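You operate a simulated robot arm through the tools that you are given. There is no shell and no other tool. Be economical: measure what you need, move in short steps, check, and stop when the job is done.

Carry out the task below with a simulated two-armed robot. There is one attempt and no reset: what you move stays moved.

JOB
On the clear end of the test bench, fold the rag in half.

Only the result counts: the job must be done as asked and must still hold three seconds after the hand-in. Knocking over, shifting, dropping, spilling or breaking anything else fails it. Flat cloth is picked up by pressing the open fingertips on it (5 to 10 N) and closing them slowly along it; thin cloth reads only 2 to 8 mm in the jaws.

ROBOT AND FRAMES
Two 7-joint arms with two-finger grippers on one trunk, on a base that drives. Base frame: it is fixed to the floor where the robot stands at the start and does not move with it; the origin is under the middle of the robot, x ahead of it, y to its left, z up. Units: m, rad, N and s.
The left shoulder is at the start at [0.06, 0.123, 0.995], the right one opposite. With the tool pointing down near the work surface each hand reaches from about 0.36 to 0.8 m from the robot's upright axis, wherever it stands, measured 20 degrees to its own side. Places, roughly: clear end of the test bench [0.8, -0.1, 0.9]. Payload 1.47 kg a hand.
The tool frame of a hand sits at the grasp point between the pads (the TCP): z along the fingers, y along the line on which they close. The tips reach 0.016 m beyond it. The gripper opens to 0.087 m. The gripper's body begins 0.055 m behind the TCP.
Orientation is that of the tool frame in the base frame, as a unit quaternion [x, y, z, w]. With the fingers straight down and closing along the base's y, the tool's x points along the base's -x, its y along +y and its z along -z.

CONTROLS
- The arms move only by the tool apply_moves. It takes "left_targets", "right_targets" or both (then of equal length, played together; a hand with none holds still); each is a list of rows, each a list of 3 entries, a list of its own where there are three numbers: the shift along the tool's x, y, z in units of 40 mm (1.0 is 40 mm), then the turn, a rotation vector about the tool's x, y, z in units of 5 degrees (1.0 is 5 degrees), then the gripper command, from -1 (fully open) to 1 (shut), values between in proportion. In form: [[[x, y, z], [ax, ay, az], grip], ...]. A call has 1 to 10 rows; each row shifts and turns the commanded pose from where the row before left it, along the tool's axes as they then stand. A call with a number of a shift or a turn outside -1 to 1 is refused whole. Rows are played at 5 a second. More than 0.05 m and 0.15 rad between two rows, or a gripper value outside its range, and nothing of the call is played. Where a pose cannot be reached the arm comes as near as it can. A force on the tool above 40 N (or 10 N above the force at the start of the call, whichever is more), or a blocked arm, ends the call early, and 0.2 s more pass. The fingers move at their own pace (about 0.153 m/s each) and stop on an object; they squeeze with about 28 N. The grip force told is the motor's: it shows also when the fingers shut on nothing. Time passes only in rows, and 0.2 s behind the last, so rows that do not move let the fingers close. It gives the time, the measured TCP pose, the force on the tool (base axes), the opening and the grip force at its end, in the units of the frame above (readings bear some noise), with the torque about the TCP (base axes, N m) and any sound that the robot's microphone picked up.
- Cameras (640 x 400 px; columns grow to the right, rows downward): "scene" is now at [0.0862, -0.0088, 1.5502]; the picture's right is [-0.12, -0.99, 0.00], its down [-0.75, 0.09, -0.66] and it looks along [0.65, -0.08, -0.75] (base axes); focal length 264 px, centre (320, 200). "left" rides on the left gripper at [0.073, -0.012, -0.09] in its tool frame; the picture's right is [0.16, 0.99, 0.00], its down [-0.72, 0.12, -0.68] and it looks along [-0.67, 0.11, 0.73] (tool axes); focal length 247 px, centre (320, 200). "right" rides on the right gripper at [0.073, 0.012, -0.09] in its tool frame; the picture's right is [-0.16, 0.99, 0.00], its down [-0.72, -0.12, -0.68] and it looks along [-0.67, -0.11, 0.73] (tool axes); focal length 247 px, centre (320, 200). There is no depth. A picture from a camera that has moved, and an enlarged one, comes with that camera's place and axes in the base frame and with its lens.
- grab_frame(camera): a new picture of that camera. No time passes.
- raise_lower(by): slides the trunk up (or, below 0, down) by that many m; the arms and the scene camera ride with it, the base frame stays. It gives what a move gives, with no picture.
- base_move(legs): drives the robot by 1 to 6 legs, each [ahead, left, turn to the left] in m, m and rad, along the robot's own axes; the way and the turn of a leg run together, so that a leg with both is an arc; at most 1.5 m and 3.142 rad a leg. The arms and the cameras ride along, it lands a little off, and it stops where it bumps. It gives what a move gives.
- aim_head(pan, tilt): turns the head with the scene camera to pan (to the left, within 2.094 rad either way) and tilt (down, from -0.506 to 1.204), counted from straight ahead of the robot. It gives what a move gives.
- close_up(camera, box): a new picture of the part [left, top, right, bottom] of that camera's present view, enlarged. No time passes.
- close_job(): hands the job in; it is judged then, once.

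Go step by step. Nothing tells you exact positions but the pictures and the camera data: compare them with the known pose of the tool, close in by small moves and look again before you grip or let go. The budget is 120 turns and 100 pictures, counting those below and the enlarged ones. Unless the task says otherwise, let go and move clear before handing in, and close with one line.

The tools are called after "Emit:" as name(argument=value, ...) on one line, values as JSON. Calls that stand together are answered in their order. apply_moves: Moves the arms, as the interface text tells. Its arguments: {"type":"object","properties":{"left_targets":{"type":"array"},"right_targets":{"type":"array"}},"required":[]} The other tools are called the same way: raise_lower (by) slides the trunk up or down; base_move (legs) drives the base; aim_head (pan, tilt) turns the head that bears the scene camera; grab_frame (camera) takes a picture; close_up (camera, box) takes an enlarged picture of a part of a camera's view; close_job () hands the job in.

At the start:

```text
clock: 0.0
left_eef_pos: [0.5692, 0.2724, 1.1197]
left_ee_rot: [0.0, 1.0, 0.0, 0.0]
left_force: [-0.9, -0.1, 0.6]
left_torque: [0.03, 0.01, 0.0]
left_grip_width: 0.087
left_grip_force: 0.1
right_eef_pos: [0.4712, -0.2569, 1.0773]
right_ee_rot: [0.0, 1.0, 0.0, 0.0]
right_force: [0.3, 0.1, 0.3]
right_torque: [-0.01, 0.0, 0.0]
right_grip_width: 0.087
right_grip_force: 0.0
trunk travel left (down, up): [-0.15, 0.08]
robot x, y, heading: [0.0013, 0.0029, -0.003]
head pan, tilt: [-0.12, 0.855]
```

scene: 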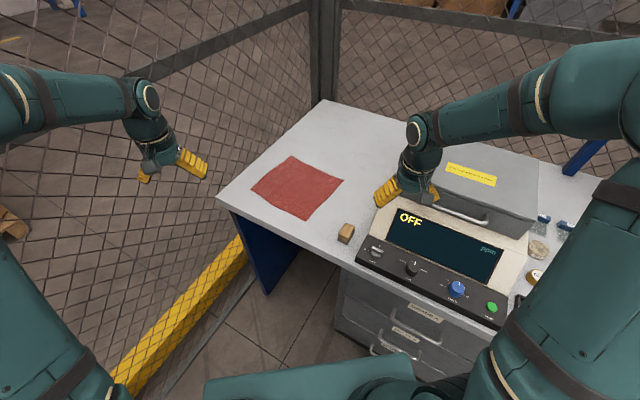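
right: 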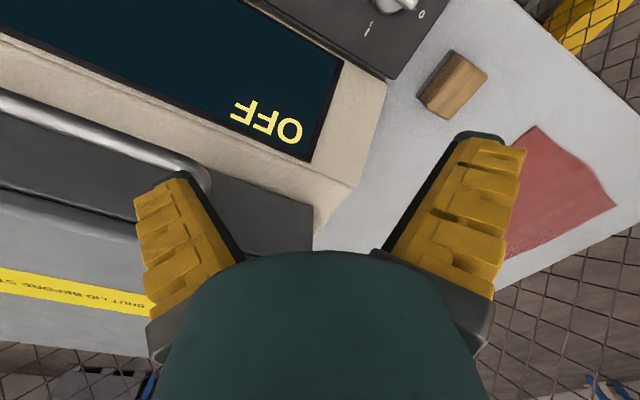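
left: 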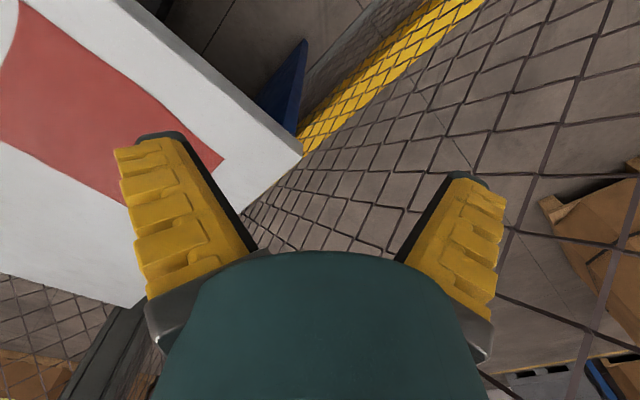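

The red rag lies as a square, turned about 45° to me, with corners near (0.73,0.15), (0.88,0.0), (0.73,-0.17) and (0.57,-0.03). Some corners are near the limit of my reach, so I'll raise the trunk, then turn to face the bench squarely and slide left along it.

Emit:
raise_lower(by=0.08)

Emit:
base_move(legs=[[0, 0, -0.35]])

Emit:
grab_frame(camera="scene")

```text
clock: 1.2
left_eef_pos: [0.5707, 0.2716, 1.1992]
left_ee_rot: [0.0, 1.0, 0.0, 0.0]
left_force: [0.2, 0.0, -0.3]
left_torque: [0.0, 0.0, -0.02]
left_grip_width: 0.0867
left_grip_force: 0.0
right_eef_pos: [0.4705, -0.2577, 1.1561]
right_ee_rot: [-0.001, 1.0, 0.0, 0.0]
right_force: [0.9, -0.2, -0.9]
right_torque: [0.0, 0.04, 0.02]
right_grip_width: 0.0873
right_grip_force: 0.1
trunk travel left (down, up): [-0.23, 0.0]
robot x, y, heading: [0.0014, -0.0007, 0.002]
head pan, tilt: [-0.12, 0.855]
```

```text
clock: 2.7
left_eef_pos: [0.6289, 0.0562, 1.1997]
left_ee_rot: [0.176, 0.984, 0.0, 0.0]
left_force: [-0.1, -0.1, 0.3]
left_torque: [0.0, -0.01, 0.04]
left_grip_width: 0.0869
left_grip_force: 0.1
right_eef_pos: [0.3519, -0.4057, 1.1568]
right_ee_rot: [0.177, 0.984, -0.001, -0.001]
right_force: [-0.2, 0.0, -0.1]
right_torque: [0.01, 0.03, -0.02]
right_grip_width: 0.0869
right_grip_force: 0.1
trunk travel left (down, up): [-0.23, 0.0]
robot x, y, heading: [-0.0024, 0.0001, -0.358]
head pan, tilt: [-0.12, 0.855]
```

```text
96 pictures are left
camera scene: at [0.0774, -0.0389, 1.6302], right [-0.46, -0.89, 0.0], down [-0.67, 0.35, -0.66], along [0.58, -0.3, -0.75], focal length 264 px, centre (320, 200)
```

scene: 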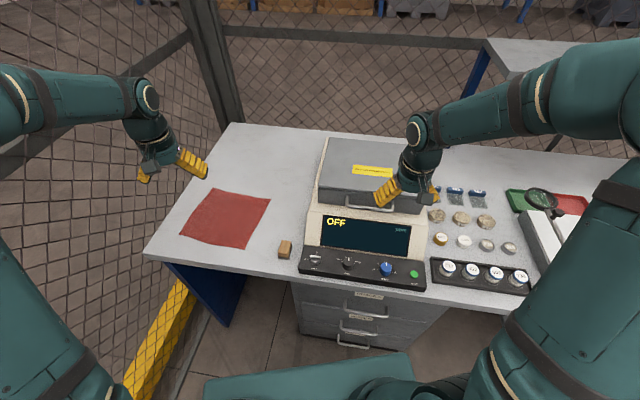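

The bench and rag are now nearly square to me. I'll finish the turn, slide left and look again.

Emit:
base_move(legs=[[0, 0, -0.25], [0, 0.28, 0]])

Emit:
aim_head(pan=0.1, tilt=0.9)

Emit:
grab_frame(camera="scene")

```text
clock: 6.7
left_eef_pos: [0.788, 0.1316, 1.1994]
left_ee_rot: [0.301, 0.954, 0.0, 0.001]
left_force: [0.7, -0.6, 0.2]
left_torque: [0.05, 0.01, -0.02]
left_grip_width: 0.0868
left_grip_force: 0.2
right_eef_pos: [0.4017, -0.2449, 1.1563]
right_ee_rot: [0.299, 0.954, 0.0, 0.0]
right_force: [0.9, 0.4, -0.9]
right_torque: [-0.03, -0.02, 0.01]
right_grip_width: 0.087
right_grip_force: 0.0
trunk travel left (down, up): [-0.23, 0.0]
robot x, y, heading: [0.1616, 0.2384, -0.606]
head pan, tilt: [-0.12, 0.855]
```

```text
clock: 7.4
left_eef_pos: [0.7873, 0.1327, 1.1993]
left_ee_rot: [0.3, 0.954, 0.0, 0.0]
left_force: [-0.1, -0.2, 0.3]
left_torque: [0.01, 0.01, 0.0]
left_grip_width: 0.087
left_grip_force: 0.1
right_eef_pos: [0.4023, -0.2446, 1.1569]
right_ee_rot: [0.3, 0.954, 0.0, -0.001]
right_force: [0.3, 0.7, -0.5]
right_torque: [0.01, -0.01, -0.02]
right_grip_width: 0.087
right_grip_force: 0.1
trunk travel left (down, up): [-0.23, 0.0]
robot x, y, heading: [0.1668, 0.2342, -0.605]
head pan, tilt: [0.099, 0.901]
```

```text
95 pictures are left
camera scene: at [0.2375, 0.194, 1.6267], right [-0.49, -0.87, 0.0], down [-0.68, 0.38, -0.62], along [0.54, -0.3, -0.78], focal length 264 px, centre (320, 200)
```

scene: 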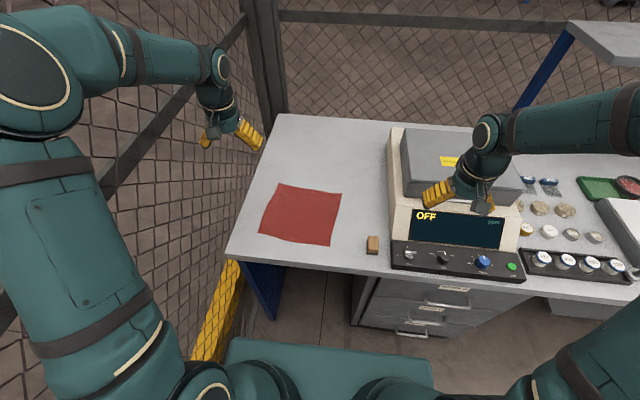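

The rag is now square to the robot. Its near edge is about 0.48–0.49 m ahead and its far edge about 0.71 m, spanning 0 to 0.24 m to my left. I plan to pinch the near edge by its two corners with both hands and lay it on the far edge, so first I'll bring the hands above those corners.

Emit:
apply_moves(left_targets=[[[0.21, -0.2, 0.375], [0, 0, 0], -1], [[0.21, -0.2, 0.375], [0, 0, 0], -1], [[0.21, -0.2, 0.375], [0, 0, 0], -1], [[0.21, -0.2, 0.375], [0, 0, 0], -1], [[0.21, -0.2, 0.375], [0, 0, 0], -1], [[0.21, -0.2, 0.375], [0, 0, 0], -1], [[0.21, -0.2, 0.375], [0, 0, 0], -1], [[0.21, -0.2, 0.375], [0, 0, 0], -1]], right_targets=[[[-0.065, 0.96, 0], [0, 0, 0], -1], [[-0.065, 0.96, 0], [0, 0, 0], -1], [[-0.065, 0.96, 0], [0, 0, 0], -1], [[-0.065, 0.96, 0], [0, 0, 0], -1], [[-0.065, 0.96, 0.5], [0, 0, 0], -1], [[-0.065, 0.96, 0.5], [0, 0, 0], -1], [[-0.065, 0.96, 0.5], [0, 0, 0], -1], [[-0.065, 0.96, 0.5], [0, 0, 0], -1]])

Emit:
grab_frame(camera="scene")

Emit:
grab_frame(camera="left")

Emit:
grab_frame(camera="right")

```text
clock: 9.2
left_eef_pos: [0.6975, 0.1175, 1.078]
left_ee_rot: [0.3, 0.954, 0.0, 0.0]
left_force: [0.1, 0.5, -0.2]
left_torque: [-0.04, 0.03, -0.02]
left_grip_width: 0.0866
left_grip_force: 0.1
right_eef_pos: [0.5987, -0.0054, 1.0797]
right_ee_rot: [0.3, 0.954, 0.0, 0.0]
right_force: [-0.2, -0.3, 0.5]
right_torque: [0.02, 0.02, -0.05]
right_grip_width: 0.0868
right_grip_force: 0.0
trunk travel left (down, up): [-0.23, 0.0]
robot x, y, heading: [0.1589, 0.2359, -0.608]
head pan, tilt: [0.099, 0.901]
```

```text
94 pictures are left
camera scene: at [0.2391, 0.1946, 1.6266], right [-0.49, -0.87, 0.0], down [-0.68, 0.38, -0.62], along [0.54, -0.3, -0.78], focal length 264 px, centre (320, 200)
```

scene: 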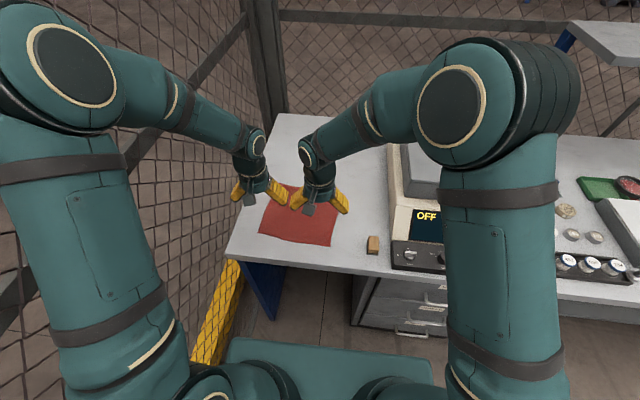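

```text
93 pictures are left
camera left: at [0.6303, 0.1509, 1.1683], right [0.44, 0.9, 0.0], down [0.66, -0.32, 0.68], along [0.61, -0.3, -0.73], focal length 247 px, centre (320, 200)
```

left: 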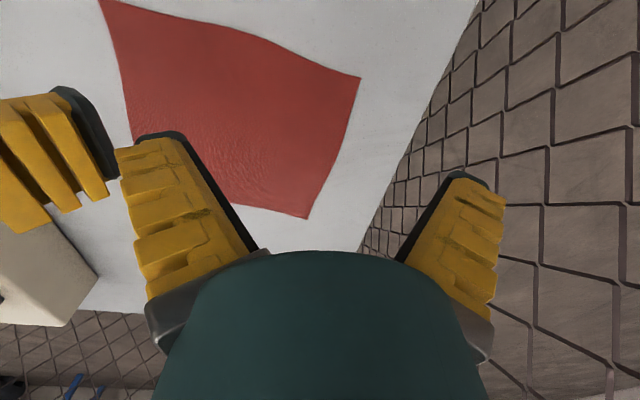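

```text
92 pictures are left
camera right: at [0.5438, 0.0464, 1.1697], right [0.7, 0.72, 0.0], down [0.53, -0.51, 0.68], along [0.49, -0.47, -0.73], focal length 247 px, centre (320, 200)
```

right: 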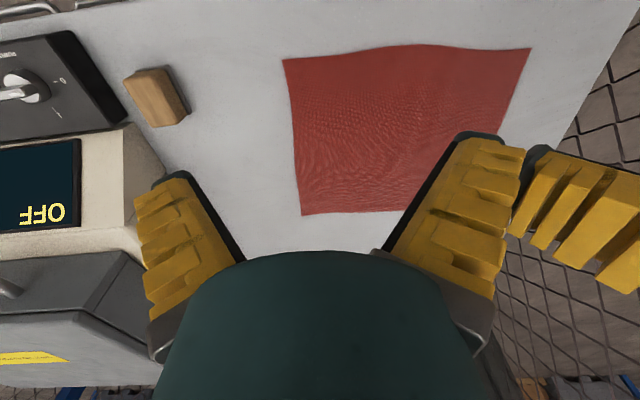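

The wrist views put the near corners at (0.720,0.153) and (0.563,-0.025), and the far ones at (0.881,0.008) and (0.73,-0.171). I'll line the hands up with the rag, half-close the fingers and lower them to just above the cloth.

Emit:
apply_moves(left_targets=[[[-0.11, 0.15, 0], [0, 0, 0.63], 0], [[0, 0, 0.4], [0, 0, 0.63], 0], [[0, 0, 0.7], [0, 0, 0], 0], [[0, 0, 0.7], [0, 0, 0], 0], [[0, 0, 0.7], [0, 0, 0], 0], [[0, 0, 0.7], [0, 0, 0], 0]], right_targets=[[[0.1, -0.08, 0], [0, 0, 0.63], 0], [[0, 0, 0.4], [0, 0, 0.63], 0], [[0, 0, 0.7], [0, 0, 0], 0], [[0, 0, 0.7], [0, 0, 0], 0], [[0, 0, 0.7], [0, 0, 0], 0], [[0, 0, 0.7], [0, 0, 0], 0]])

Emit:
grab_frame(camera="left")

Emit:
grab_frame(camera="right")

```text
clock: 10.6
left_eef_pos: [0.7038, 0.1177, 0.9518]
left_ee_rot: [0.352, 0.936, 0.0, -0.001]
left_force: [0.7, -0.1, -0.5]
left_torque: [0.01, 0.03, 0.01]
left_grip_width: 0.049
left_grip_force: 4.3
right_eef_pos: [0.5927, -0.0065, 0.9495]
right_ee_rot: [0.352, 0.936, 0.0, -0.001]
right_force: [0.2, -0.4, -0.3]
right_torque: [0.0, 0.01, -0.02]
right_grip_width: 0.0492
right_grip_force: 4.0
trunk travel left (down, up): [-0.23, 0.0]
robot x, y, heading: [0.1648, 0.2363, -0.608]
head pan, tilt: [0.099, 0.901]
```

```text
91 pictures are left
camera left: at [0.6411, 0.157, 1.0406], right [0.53, 0.85, 0.0], down [0.62, -0.39, 0.68], along [0.58, -0.36, -0.73], focal length 247 px, centre (320, 200)
```

left: 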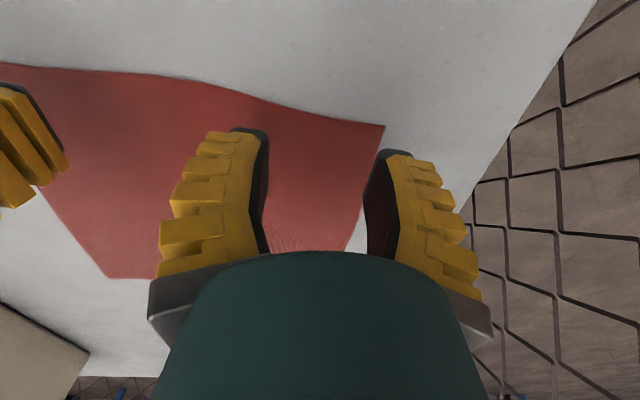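

```text
90 pictures are left
camera right: at [0.5436, 0.05, 1.0394], right [0.77, 0.64, 0.0], down [0.47, -0.56, 0.68], along [0.43, -0.52, -0.73], focal length 247 px, centre (320, 200)
```

right: 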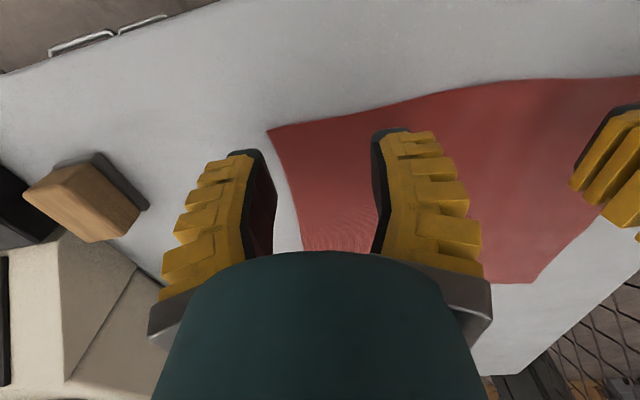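

Both hands are over the corners about 10 mm inside the edge, as planned. I'll go down towards contact.

Emit:
apply_moves(left_targets=[[[0, 0, 0.3], [0, 0, 0], 0], [[0, 0, 0.3], [0, 0, 0], 0], [[0, 0, 0.15], [0, 0, 0], 0], [[0, 0, 0.05], [0, 0, 0], 0]], right_targets=[[[0, 0, 0.3], [0, 0, 0], 0], [[0, 0, 0.25], [0, 0, 0], 0], [[0, 0, 0.15], [0, 0, 0], 0], [[0, 0, 0.05], [0, 0, 0], 0]])

```text
clock: 11.6
left_eef_pos: [0.7022, 0.1186, 0.917]
left_ee_rot: [0.352, 0.936, 0.001, 0.0]
left_force: [0.6, 0.3, 0.2]
left_torque: [0.0, 0.0, 0.0]
left_grip_width: 0.0494
left_grip_force: 3.7
right_eef_pos: [0.5906, -0.004, 0.9191]
right_ee_rot: [0.352, 0.936, 0.0, 0.0]
right_force: [1.2, 0.3, 0.6]
right_torque: [0.06, -0.01, 0.02]
right_grip_width: 0.0492
right_grip_force: 4.1
trunk travel left (down, up): [-0.23, 0.0]
robot x, y, heading: [0.1648, 0.2382, -0.606]
head pan, tilt: [0.099, 0.901]
```

Emit:
apply_moves(left_targets=[[[0, 0, 0.05], [0, 0, 0], 0], [[0, 0, 0.03], [0, 0, 0], 0]], right_targets=[[[0, 0, 0.05], [0, 0, 0], 0], [[0, 0, 0.05], [0, 0, 0], 0]])

```text
clock: 12.2
left_eef_pos: [0.7016, 0.1192, 0.9165]
left_ee_rot: [0.352, 0.936, 0.0, 0.001]
left_force: [-0.4, -0.3, 2.6]
left_torque: [-0.05, 0.1, -0.04]
left_grip_width: 0.0499
left_grip_force: 4.1
right_eef_pos: [0.5904, -0.0063, 0.9158]
right_ee_rot: [0.353, 0.936, -0.001, 0.001]
right_force: [-4.5, -0.3, 21.8]
right_torque: [0.13, 0.03, -0.04]
right_grip_width: 0.0489
right_grip_force: 10.4
trunk travel left (down, up): [-0.23, 0.0]
robot x, y, heading: [0.1648, 0.2392, -0.613]
head pan, tilt: [0.099, 0.901]
```

Both hands touch: the left presses with 2.6 N and the right, too hard, with 22 N. I'll even these out.

Emit:
apply_moves(left_targets=[[[0, 0, 0.015], [0, 0, 0], 0]], right_targets=[[[0, 0, -0.025], [0, 0, 0], 0]])

```text
clock: 12.6
left_eef_pos: [0.7029, 0.1198, 0.9169]
left_ee_rot: [0.353, 0.936, 0.0, 0.0]
left_force: [0.7, 0.2, 4.2]
left_torque: [-0.1, 0.14, 0.02]
left_grip_width: 0.0501
left_grip_force: 4.7
right_eef_pos: [0.5886, -0.0049, 0.9168]
right_ee_rot: [0.353, 0.936, 0.001, 0.001]
right_force: [-0.6, -1.8, 9.2]
right_torque: [0.15, -0.11, 0.0]
right_grip_width: 0.0434
right_grip_force: 3.3
trunk travel left (down, up): [-0.23, 0.0]
robot x, y, heading: [0.1626, 0.2364, -0.61]
head pan, tilt: [0.099, 0.901]
```

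The forces are close to right: 4 N left and 9 N right. I'll press the left a little more, then close both slowly.

Emit:
apply_moves(left_targets=[[[0, 0, 0.02], [0, 0, 0], 0], [[0, 0, 0], [0, 0, 0], 0.12], [[0, 0, 0], [0, 0, 0], 0.25], [[0, 0, 0], [0, 0, 0], 0.37], [[0, 0, 0], [0, 0, 0], 0.5], [[0, 0, 0], [0, 0, 0], 0.62], [[0, 0, 0], [0, 0, 0], 0.75], [[0, 0, 0], [0, 0, 0], 0.87], [[0, 0, 0], [0, 0, 0], 1], [[0, 0, 0], [0, 0, 0], 1]], right_targets=[[[0, 0, 0], [0, 0, 0], 0], [[0, 0, 0], [0, 0, 0], 0.12], [[0, 0, 0], [0, 0, 0], 0.25], [[0, 0, 0], [0, 0, 0], 0.37], [[0, 0, 0], [0, 0, 0], 0.5], [[0, 0, 0], [0, 0, 0], 0.62], [[0, 0, 0], [0, 0, 0], 0.75], [[0, 0, 0], [0, 0, 0], 0.87], [[0, 0, 0], [0, 0, 0], 1], [[0, 0, 0], [0, 0, 0], 1]])

Emit:
grab_frame(camera="left")

Emit:
grab_frame(camera="right")

```text
clock: 14.8
left_eef_pos: [0.7028, 0.1193, 0.916]
left_ee_rot: [0.351, 0.936, 0.0, 0.0]
left_force: [-0.8, -0.1, 2.3]
left_torque: [-0.02, 0.0, 0.0]
left_grip_width: 0.0
left_grip_force: 27.5
right_eef_pos: [0.5902, -0.0049, 0.9161]
right_ee_rot: [0.351, 0.936, 0.001, 0.0]
right_force: [-0.2, 0.3, 3.1]
right_torque: [0.0, -0.05, -0.01]
right_grip_width: 0.0
right_grip_force: 28.2
trunk travel left (down, up): [-0.23, 0.0]
robot x, y, heading: [0.1669, 0.2335, -0.61]
head pan, tilt: [0.099, 0.901]
```

```text
89 pictures are left
camera left: at [0.6394, 0.1593, 1.0053], right [0.53, 0.85, 0.0], down [0.62, -0.39, 0.68], along [0.58, -0.36, -0.73], focal length 247 px, centre (320, 200)
```

left: 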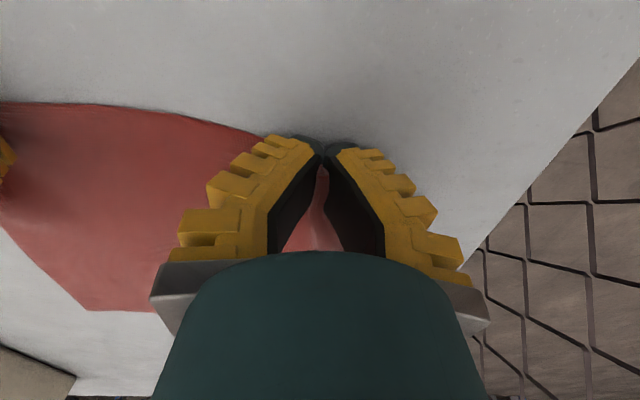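

```text
88 pictures are left
camera right: at [0.5426, 0.0515, 1.0058], right [0.77, 0.64, 0.0], down [0.47, -0.56, 0.68], along [0.43, -0.52, -0.73], focal length 247 px, centre (320, 200)
```

right: 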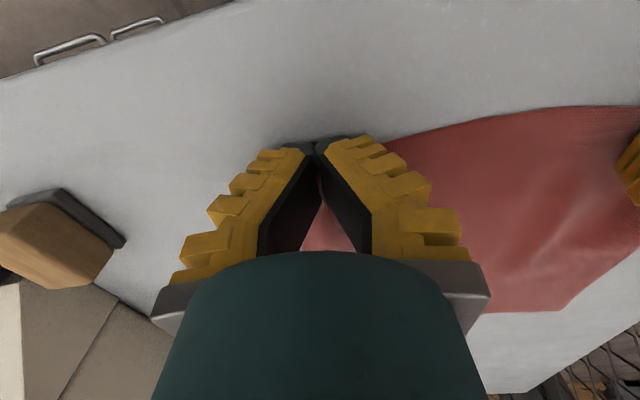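

The jaws read 0.0 mm, so the pinch probably missed, though the cloth has moved. I'll lift slightly to check.

Emit:
apply_moves(left_targets=[[[0, 0, -0.5], [0, 0, 0], 1], [[0, 0, -0.5], [0, 0, 0], 1]], right_targets=[[[0, 0, -0.5], [0, 0, 0], 1], [[0, 0, -0.5], [0, 0, 0], 1]])

Emit:
grab_frame(camera="left")

Emit:
grab_frame(camera="right")

```text
clock: 15.4
left_eef_pos: [0.702, 0.1186, 0.9574]
left_ee_rot: [0.351, 0.936, 0.0, 0.0]
left_force: [-0.7, 0.1, -0.2]
left_torque: [-0.02, 0.02, -0.03]
left_grip_width: 0.0
left_grip_force: 30.2
right_eef_pos: [0.5909, -0.0045, 0.9558]
right_ee_rot: [0.352, 0.936, 0.001, 0.0]
right_force: [-0.3, -0.4, 0.3]
right_torque: [0.01, 0.0, -0.01]
right_grip_width: 0.0001
right_grip_force: 27.2
trunk travel left (down, up): [-0.23, 0.0]
robot x, y, heading: [0.1642, 0.2387, -0.607]
head pan, tilt: [0.099, 0.901]
```

```text
87 pictures are left
camera left: at [0.6384, 0.1598, 1.0468], right [0.53, 0.85, 0.0], down [0.62, -0.39, 0.68], along [0.58, -0.36, -0.73], focal length 247 px, centre (320, 200)
```

left: 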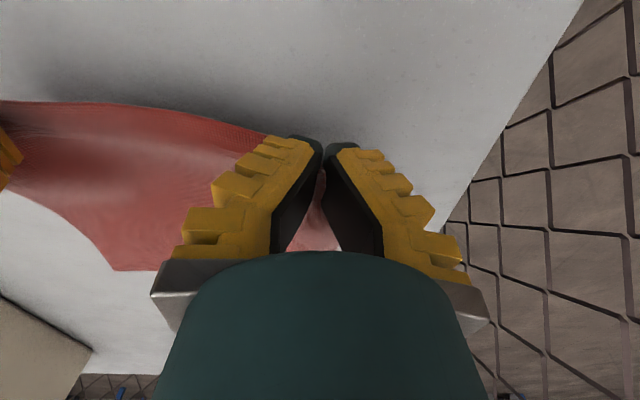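

```text
86 pictures are left
camera right: at [0.5429, 0.0515, 1.0452], right [0.77, 0.64, 0.0], down [0.47, -0.56, 0.68], along [0.43, -0.52, -0.73], focal length 247 px, centre (320, 200)
```

right: 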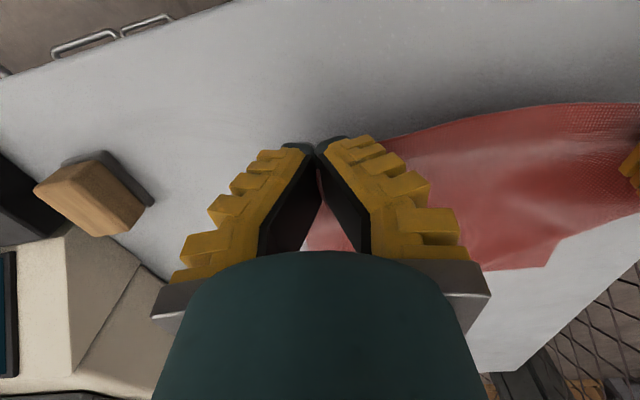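

The edge lifted with the hands, so the cloth is held after all. I'll check with the scene camera.

Emit:
close_up(camera="scene", box=[200, 100, 420, 290])

```text
2.11 times, centred on (310, 195) of scene
camera zoom: at [0.2372, 0.1943, 1.6268], right [-0.49, -0.87, 0.0], down [-0.68, 0.38, -0.62], along [0.54, -0.3, -0.78], focal length 556 px, centre (341, 210)
```

zoom: 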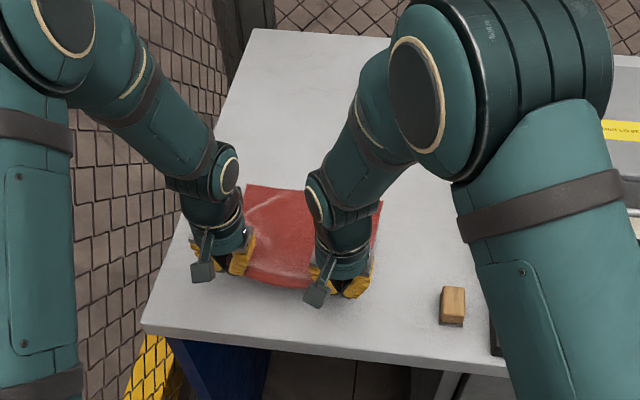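

Both corners are held. I'll carry the edge over in a slow arc, staying within the cloth's length from the crease.

Emit:
apply_moves(left_targets=[[[-0.25, 0, -0.16], [0, 0, 0], 1], [[-0.25, 0, -0.16], [0, 0, 0], 1], [[-0.31, 0, -0.29], [0, 0, 0], 1], [[-0.31, 0, -0.29], [0, 0, 0], 1], [[-0.31, 0, -0.16], [0, 0, 0], 1], [[-0.31, 0, -0.16], [0, 0, 0], 1], [[-0.38, 0, -0.06], [0, 0, 0], 1], [[-0.38, 0, -0.06], [0, 0, 0], 1], [[-0.38, 0, 0.06], [0, 0, 0], 1], [[-0.38, 0, 0.06], [0, 0, 0], 1]], right_targets=[[[-0.25, 0, -0.16], [0, 0, 0], 1], [[-0.25, 0, -0.16], [0, 0, 0], 1], [[-0.31, 0, -0.29], [0, 0, 0], 1], [[-0.31, 0, -0.29], [0, 0, 0], 1], [[-0.31, 0, -0.16], [0, 0, 0], 1], [[-0.31, 0, -0.16], [0, 0, 0], 1], [[-0.38, 0, -0.06], [0, 0, 0], 1], [[-0.38, 0, -0.06], [0, 0, 0], 1], [[-0.38, 0, 0.06], [0, 0, 0], 1], [[-0.38, 0, 0.06], [0, 0, 0], 1]])

Emit:
grab_frame(camera="scene")

Emit:
grab_frame(camera="left")

```text
clock: 17.6
left_eef_pos: [0.8008, 0.0333, 1.0023]
left_ee_rot: [0.353, 0.936, 0.0, 0.0]
left_force: [0.2, 0.4, -0.3]
left_torque: [0.0, 0.01, 0.0]
left_grip_width: 0.0
left_grip_force: 27.5
right_eef_pos: [0.6874, -0.0921, 1.0041]
right_ee_rot: [0.352, 0.936, 0.0, 0.0]
right_force: [0.2, 0.4, 0.1]
right_torque: [0.03, 0.0, -0.02]
right_grip_width: 0.0
right_grip_force: 28.5
trunk travel left (down, up): [-0.23, 0.0]
robot x, y, heading: [0.1644, 0.2349, -0.611]
head pan, tilt: [0.099, 0.901]
```

```text
84 pictures are left
camera scene: at [0.2383, 0.1935, 1.6266], right [-0.49, -0.87, 0.0], down [-0.68, 0.38, -0.62], along [0.54, -0.3, -0.78], focal length 264 px, centre (320, 200)
```

scene: 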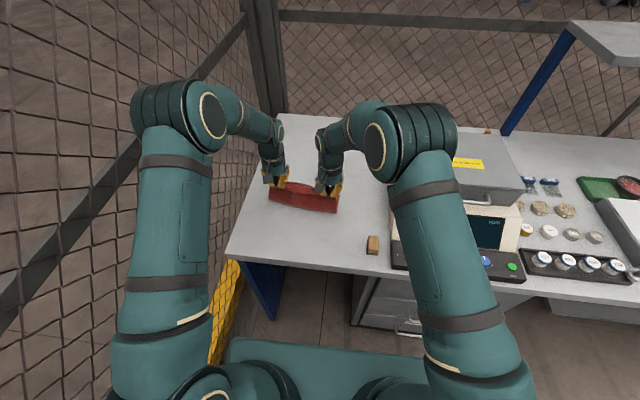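

```text
83 pictures are left
camera left: at [0.7379, 0.0741, 1.0927], right [0.53, 0.85, 0.0], down [0.62, -0.39, 0.68], along [0.58, -0.36, -0.73], focal length 247 px, centre (320, 200)
```

left: 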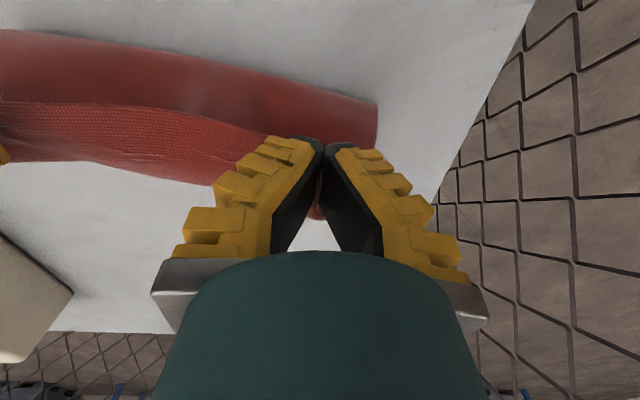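

The cloth stands upright in a fold and the far edge has stayed in place. I'll continue the arc down to the far edge.

Emit:
apply_moves(left_targets=[[[-0.31, 0, 0.15], [0, 0, 0], 1], [[-0.31, 0, 0.15], [0, 0, 0], 1], [[-0.25, 0, 0.22], [0, 0, 0], 1], [[-0.25, 0, 0.22], [0, 0, 0], 1], [[-0.2, 0, 0.31], [0, 0, 0], 1], [[-0.2, 0, 0.31], [0, 0, 0], 1], [[-0.15, 0, 0.27], [0, 0, 0], 1], [[-0.15, 0, 0.27], [0, 0, 0], 1]], right_targets=[[[-0.31, 0, 0.15], [0, 0, 0], 1], [[-0.31, 0, 0.15], [0, 0, 0], 1], [[-0.25, 0, 0.22], [0, 0, 0], 1], [[-0.25, 0, 0.22], [0, 0, 0], 1], [[-0.2, 0, 0.31], [0, 0, 0], 1], [[-0.2, 0, 0.31], [0, 0, 0], 1], [[-0.15, 0, 0.27], [0, 0, 0], 1], [[-0.15, 0, 0.27], [0, 0, 0], 1]])

Emit:
close_up(camera="scene", box=[220, 120, 400, 260])

Emit:
grab_frame(camera="left")

Emit:
grab_frame(camera="right")

```text
clock: 19.4
left_eef_pos: [0.8542, -0.0144, 0.9259]
left_ee_rot: [0.352, 0.936, 0.0, 0.0]
left_force: [0.0, -0.5, -0.1]
left_torque: [0.01, -0.01, -0.01]
left_grip_width: 0.0
left_grip_force: 28.2
right_eef_pos: [0.7434, -0.1395, 0.9286]
right_ee_rot: [0.353, 0.936, 0.001, 0.0]
right_force: [0.0, 0.1, 0.4]
right_torque: [-0.03, 0.02, -0.01]
right_grip_width: 0.0
right_grip_force: 27.6
trunk travel left (down, up): [-0.23, 0.0]
robot x, y, heading: [0.1626, 0.235, -0.607]
head pan, tilt: [0.099, 0.901]
```

```text
2.86 times, centred on (310, 190) of scene
camera zoom: at [0.2382, 0.1937, 1.6267], right [-0.49, -0.87, 0.0], down [-0.68, 0.38, -0.62], along [0.54, -0.3, -0.78], focal length 754 px, centre (349, 229)
```

zoom: 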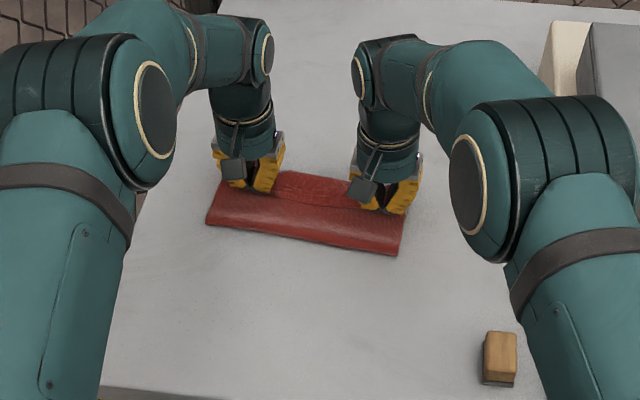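

```text
81 pictures are left
camera left: at [0.7913, 0.0259, 1.0175], right [0.53, 0.85, 0.0], down [0.62, -0.39, 0.68], along [0.58, -0.36, -0.73], focal length 247 px, centre (320, 200)
```

left: 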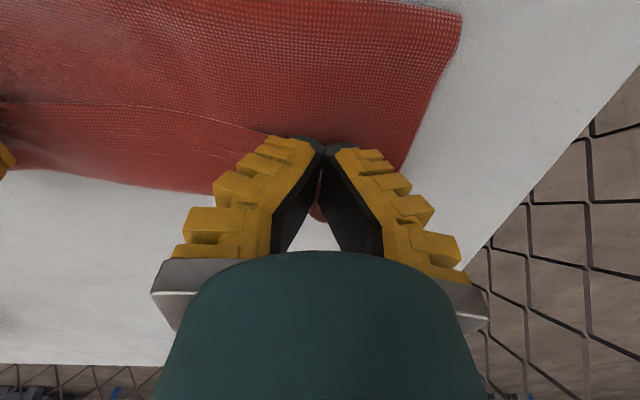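

```text
80 pictures are left
camera right: at [0.6954, -0.0829, 1.0192], right [0.77, 0.64, 0.0], down [0.47, -0.56, 0.68], along [0.43, -0.52, -0.73], focal length 247 px, centre (320, 200)
```

right: 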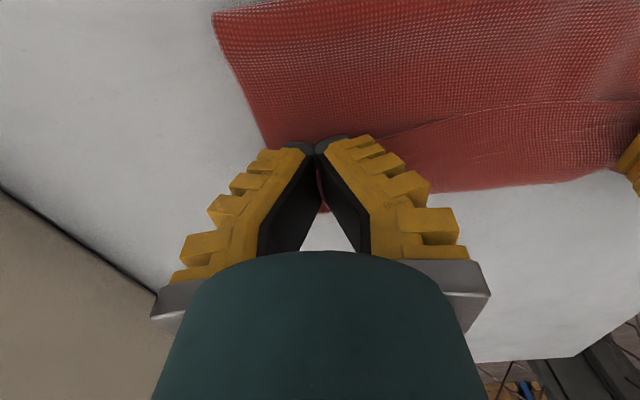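

The rag is folded over, with the edge held just above the far edge. I'll lower it, release and look.

Emit:
apply_moves(left_targets=[[[-0.05, 0, 0.1], [0, 0, 0], 1], [[-0.05, 0, 0.08], [0, 0, 0], 1], [[0, 0, 0], [0, 0, 0], 0.9], [[0, 0, 0], [0, 0, 0], 0.8], [[0, 0, 0], [0, 0, 0], 0.7], [[0, 0, 0], [0, 0, 0], 0.6]], right_targets=[[[-0.05, 0, 0.12], [0, 0, 0], 1], [[-0.05, 0, 0.1], [0, 0, 0], 1], [[0, 0, 0], [0, 0, 0], 0.9], [[0, 0, 0], [0, 0, 0], 0.8], [[0, 0, 0], [0, 0, 0], 0.7], [[0, 0, 0], [0, 0, 0], 0.6]])

Emit:
grab_frame(camera="left")

Emit:
grab_frame(camera="right")

```text
clock: 20.8
left_eef_pos: [0.8591, -0.0165, 0.921]
left_ee_rot: [0.352, 0.936, 0.0, 0.0]
left_force: [0.0, 0.4, 0.7]
left_torque: [-0.01, -0.01, 0.05]
left_grip_width: 0.0187
left_grip_force: 7.9
right_eef_pos: [0.7455, -0.1417, 0.9188]
right_ee_rot: [0.351, 0.936, 0.0, 0.0]
right_force: [-0.3, -0.7, -0.1]
right_torque: [0.02, -0.01, -0.01]
right_grip_width: 0.0189
right_grip_force: 7.3
trunk travel left (down, up): [-0.23, 0.0]
robot x, y, heading: [0.1646, 0.2373, -0.612]
head pan, tilt: [0.099, 0.901]
```

```text
79 pictures are left
camera left: at [0.7951, 0.0235, 1.0103], right [0.53, 0.85, 0.0], down [0.62, -0.39, 0.68], along [0.58, -0.36, -0.73], focal length 247 px, centre (320, 200)
```

left: 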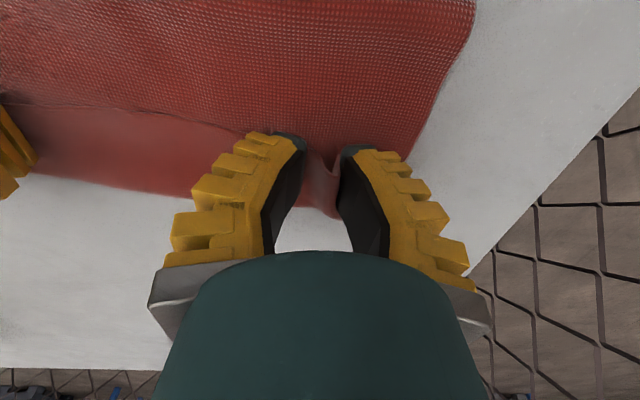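

```text
78 pictures are left
camera right: at [0.698, -0.0858, 1.0091], right [0.77, 0.64, 0.0], down [0.47, -0.56, 0.68], along [0.43, -0.52, -0.73], focal length 247 px, centre (320, 200)
```

right: 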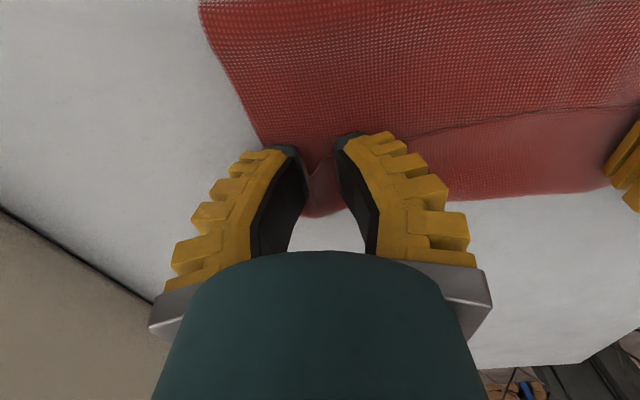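

The cloth is released between the fingers. I'll open a bit more, lift straight up, draw the hands back and look.

Emit:
apply_moves(left_targets=[[[0, 0, 0], [0, 0, 0], 0.4], [[0, 0, -0.3], [0, 0, 0], 0.4], [[0, 0, -0.7], [0, 0, 0], 0.4], [[0, 0, -1], [0, 0, 0], 0.4], [[0, 0, -1], [0, 0, 0], 0.4], [[0.6, 0.5, -0.8], [0, 0, 0], 0.4], [[0.6, 0.8, 0], [0, 0, 0], 0.4]], right_targets=[[[0, 0, 0], [0, 0, 0], 0.4], [[0, 0, -0.3], [0, 0, 0], 0.4], [[0, 0, -0.7], [0, 0, 0], 0.4], [[0, 0, -1], [0, 0, 0], 0.4], [[0, 0, -1], [0, 0, 0], 0.4], [[0.9, 0, -0.8], [0, 0, 0], 0.4], [[0.9, 0, 0], [0, 0, 0], 0.4]])

Emit:
grab_frame(camera="left")

Emit:
grab_frame(camera="right")

Emit:
close_up(camera="scene", box=[220, 120, 400, 260])

```text
clock: 22.4
left_eef_pos: [0.8517, 0.0554, 1.073]
left_ee_rot: [0.351, 0.936, 0.0, 0.0]
left_force: [0.2, -0.4, -0.7]
left_torque: [-0.01, 0.04, 0.02]
left_grip_width: 0.0323
left_grip_force: 4.7
right_eef_pos: [0.6895, -0.0921, 1.0701]
right_ee_rot: [0.352, 0.936, 0.0, 0.0]
right_force: [-0.2, 0.9, -0.3]
right_torque: [0.0, 0.0, 0.02]
right_grip_width: 0.0321
right_grip_force: 4.6
trunk travel left (down, up): [-0.23, 0.0]
robot x, y, heading: [0.1618, 0.2381, -0.61]
head pan, tilt: [0.099, 0.901]
```

```text
77 pictures are left
camera left: at [0.7882, 0.0956, 1.1622], right [0.53, 0.85, 0.0], down [0.62, -0.39, 0.68], along [0.58, -0.36, -0.73], focal length 247 px, centre (320, 200)
```

left: 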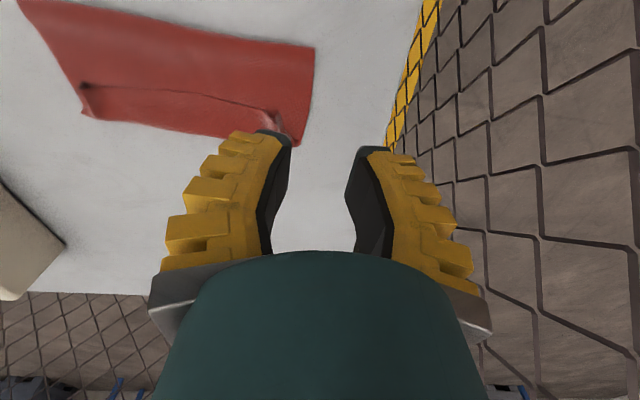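

```text
76 pictures are left
camera right: at [0.6421, -0.0351, 1.1602], right [0.77, 0.64, 0.0], down [0.47, -0.56, 0.68], along [0.43, -0.52, -0.73], focal length 247 px, centre (320, 200)
```

right: 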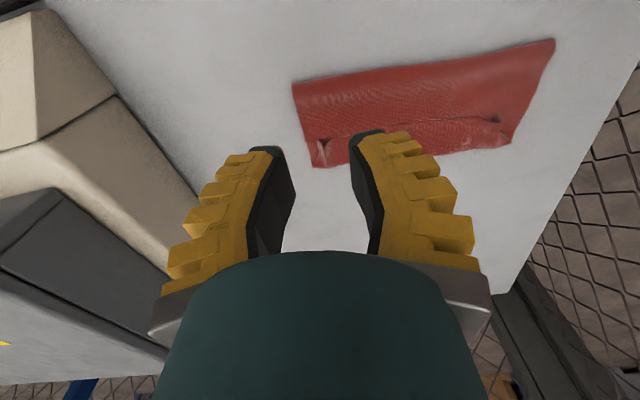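

```text
2.86 times, centred on (310, 190) of scene
camera zoom: at [0.2379, 0.1952, 1.6267], right [-0.49, -0.87, 0.0], down [-0.68, 0.38, -0.62], along [0.54, -0.3, -0.78], focal length 754 px, centre (349, 229)
```

zoom: 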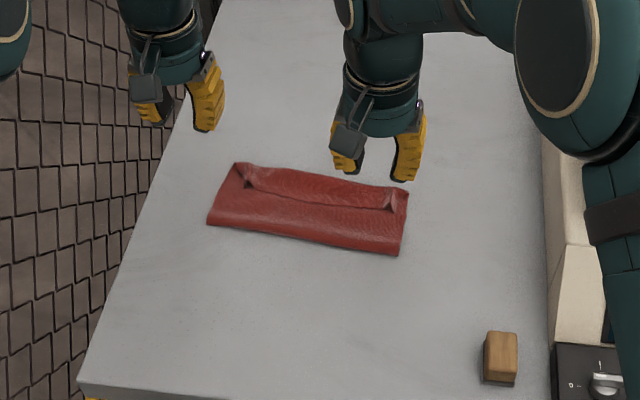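

The fold is made, but the top layer's edge falls short of the far edge in the middle. I'll look closer.

Emit:
close_up(camera="left", box=[20, 0, 330, 190])

Emit:
close_up(camera="scene", box=[265, 160, 345, 215])

```text
2.06 times, centred on (175, 95) of left
camera zoom: at [0.7882, 0.0956, 1.1622], right [0.53, 0.85, 0.0], down [0.62, -0.39, 0.68], along [0.58, -0.36, -0.73], focal length 510 px, centre (619, 417)
```

zoom: 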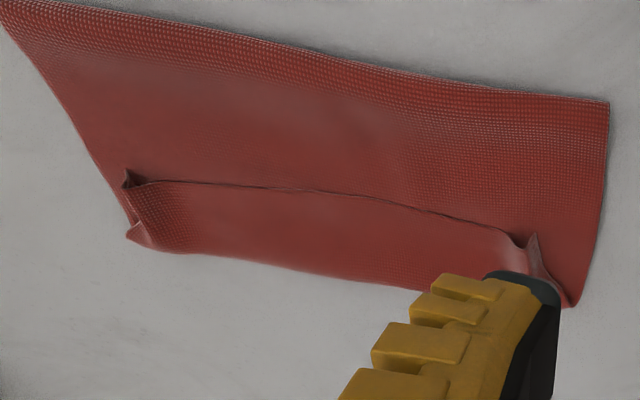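

```text
7.27 times, centred on (305, 188) of scene
camera zoom: at [0.2379, 0.1952, 1.6267], right [-0.49, -0.87, 0.0], down [-0.68, 0.38, -0.62], along [0.54, -0.3, -0.78], focal length 1920 px, centre (429, 291)
```

zoom: 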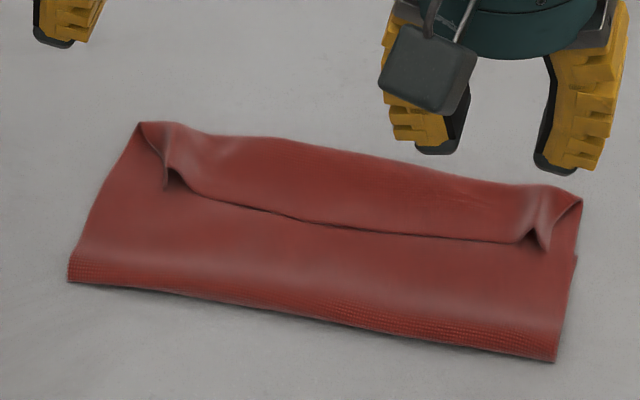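

Measuring the picture, the crease lies about 3 cm too far forward and the gripped edge is turned back as a 4 cm flap. The finger width caused this. I'll re-grip the same pleats, bring the edge back to unfold the rag, and redo it with the hands turned so the fingers close across the edge.

Emit:
apply_moves(left_targets=[[[-0.6, -0.8, 0], [0, 0, 0], 0.3], [[-0.6, -0.5, 0.8], [0, 0, 0], 0.3], [[0, 0, 1], [0, 0, 0], 0.3], [[0, 0, 1], [0, 0, 0], 0.3], [[0, 0, 0.6], [0, 0, 0], 0.3], [[0, 0, 0.4], [0, 0, 0], 0.3], [[0, 0, 0.02], [0, 0, 0], 0.3]], right_targets=[[[-0.9, 0, 0], [0, 0, 0], 0.3], [[-0.9, 0, 0.8], [0, 0, 0], 0.3], [[0, 0, 1], [0, 0, 0], 0.3], [[0, 0, 1], [0, 0, 0], 0.3], [[0, 0, 0.6], [0, 0, 0], 0.3], [[0, 0, 0.4], [0, 0, 0], 0.3], [[0, 0, 0], [0, 0, 0], 0.3]])

Emit:
grab_frame(camera="left")

Emit:
grab_frame(camera="right")

```text
clock: 24.0
left_eef_pos: [0.8589, -0.0153, 0.9193]
left_ee_rot: [0.352, 0.936, 0.0, 0.0]
left_force: [0.5, -0.2, -0.6]
left_torque: [0.02, -0.03, -0.01]
left_grip_width: 0.0315
left_grip_force: 6.8
right_eef_pos: [0.7455, -0.1428, 0.9186]
right_ee_rot: [0.353, 0.936, 0.0, 0.0]
right_force: [1.2, 0.2, 1.5]
right_torque: [-0.01, 0.0, 0.0]
right_grip_width: 0.0316
right_grip_force: 6.7
trunk travel left (down, up): [-0.23, 0.0]
robot x, y, heading: [0.163, 0.2329, -0.605]
head pan, tilt: [0.099, 0.901]
```

```text
72 pictures are left
camera left: at [0.7946, 0.0244, 1.0085], right [0.53, 0.85, 0.0], down [0.62, -0.39, 0.68], along [0.58, -0.36, -0.73], focal length 247 px, centre (320, 200)
```

left: 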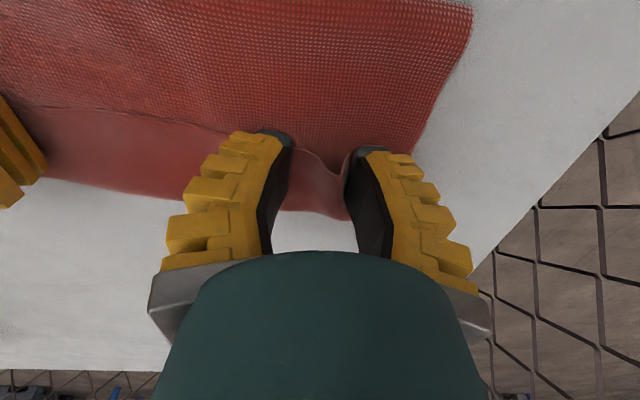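

```text
71 pictures are left
camera right: at [0.6984, -0.0865, 1.0086], right [0.77, 0.64, 0.0], down [0.47, -0.56, 0.68], along [0.43, -0.52, -0.73], focal length 247 px, centre (320, 200)
```

right: 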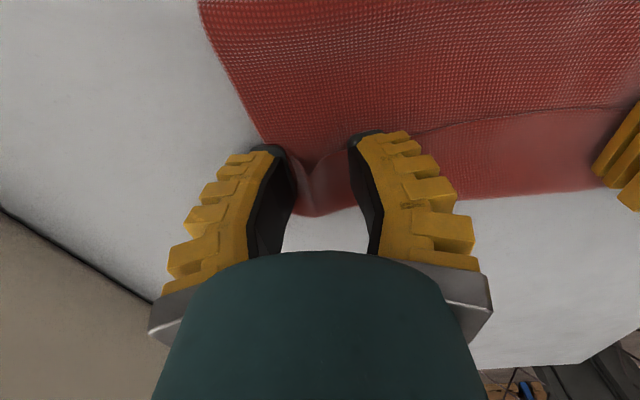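

The pleats sit between the fingers. I'll close and lift a little.

Emit:
apply_moves(left_targets=[[[0, 0, 0.03], [0, 0, 0], 0.45], [[0, 0, 0], [0, 0, 0], 0.6], [[0, 0, 0], [0, 0, 0], 0.75], [[0, 0, 0], [0, 0, 0], 0.9], [[0, 0, 0], [0, 0, 0], 1], [[0, 0, 0], [0, 0, 0], 1], [[0, 0, -0.35], [0, 0, 0], 1], [[0.1, 0, -0.35], [0, 0, 0], 1], [[0.3, 0, -0.3], [0, 0, 0], 1]], right_targets=[[[0, 0, 0.03], [0, 0, 0], 0.45], [[0, 0, 0], [0, 0, 0], 0.6], [[0, 0, 0], [0, 0, 0], 0.75], [[0, 0, 0], [0, 0, 0], 0.9], [[0, 0, 0], [0, 0, 0], 1], [[0, 0, 0], [0, 0, 0], 1], [[0, 0, -0.35], [0, 0, 0], 1], [[0.1, 0, -0.35], [0, 0, 0], 1], [[0.3, 0, -0.3], [0, 0, 0], 1]])

Emit:
grab_frame(camera="left")

Emit:
grab_frame(camera="right")

Emit:
close_up(camera="scene", box=[240, 130, 380, 240])

```text
clock: 26.0
left_eef_pos: [0.8456, -0.0046, 0.96]
left_ee_rot: [0.352, 0.936, -0.001, 0.001]
left_force: [-1.6, 0.1, 1.0]
left_torque: [-0.03, 0.0, -0.02]
left_grip_width: 0.0
left_grip_force: 23.5
right_eef_pos: [0.7328, -0.1316, 0.9569]
right_ee_rot: [0.353, 0.936, 0.0, 0.0]
right_force: [-0.1, 1.0, 0.4]
right_torque: [-0.02, 0.02, 0.0]
right_grip_width: 0.0
right_grip_force: 27.9
trunk travel left (down, up): [-0.23, 0.0]
robot x, y, heading: [0.1651, 0.2366, -0.613]
head pan, tilt: [0.099, 0.901]
```

```text
70 pictures are left
camera left: at [0.7822, 0.0357, 1.0489], right [0.53, 0.85, 0.0], down [0.62, -0.39, 0.68], along [0.58, -0.36, -0.73], focal length 247 px, centre (320, 200)
```

left: 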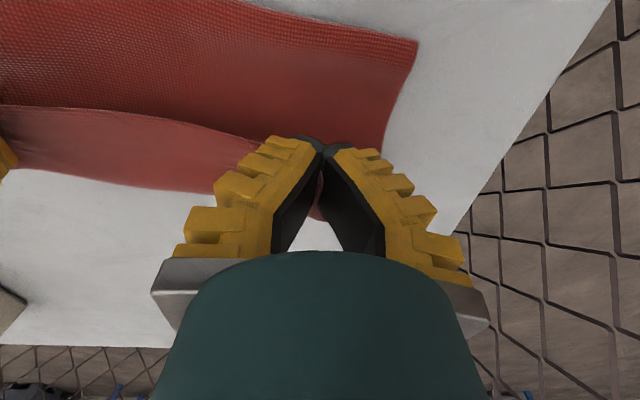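

```text
69 pictures are left
camera right: at [0.6857, -0.0753, 1.0481], right [0.77, 0.64, 0.0], down [0.47, -0.56, 0.68], along [0.43, -0.52, -0.73], focal length 247 px, centre (320, 200)
```

right: 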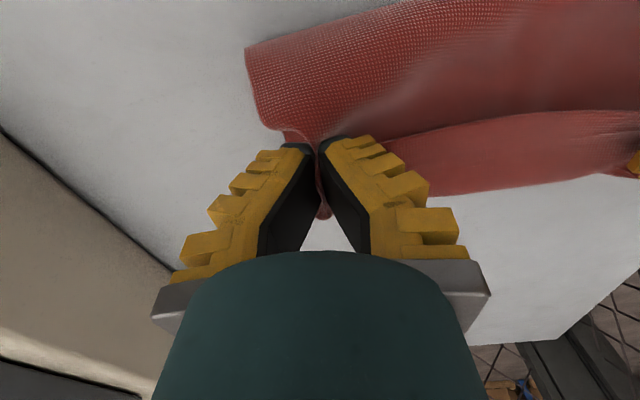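

```text
3.64 times, centred on (310, 185) of scene
camera zoom: at [0.2363, 0.195, 1.6269], right [-0.49, -0.87, 0.0], down [-0.68, 0.38, -0.62], along [0.54, -0.3, -0.78], focal length 960 px, centre (356, 254)
```

zoom: 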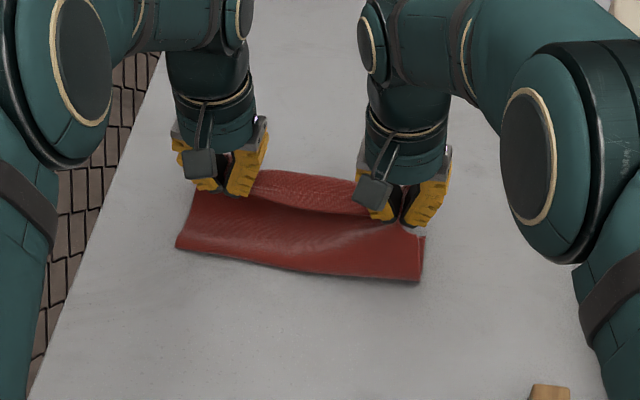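

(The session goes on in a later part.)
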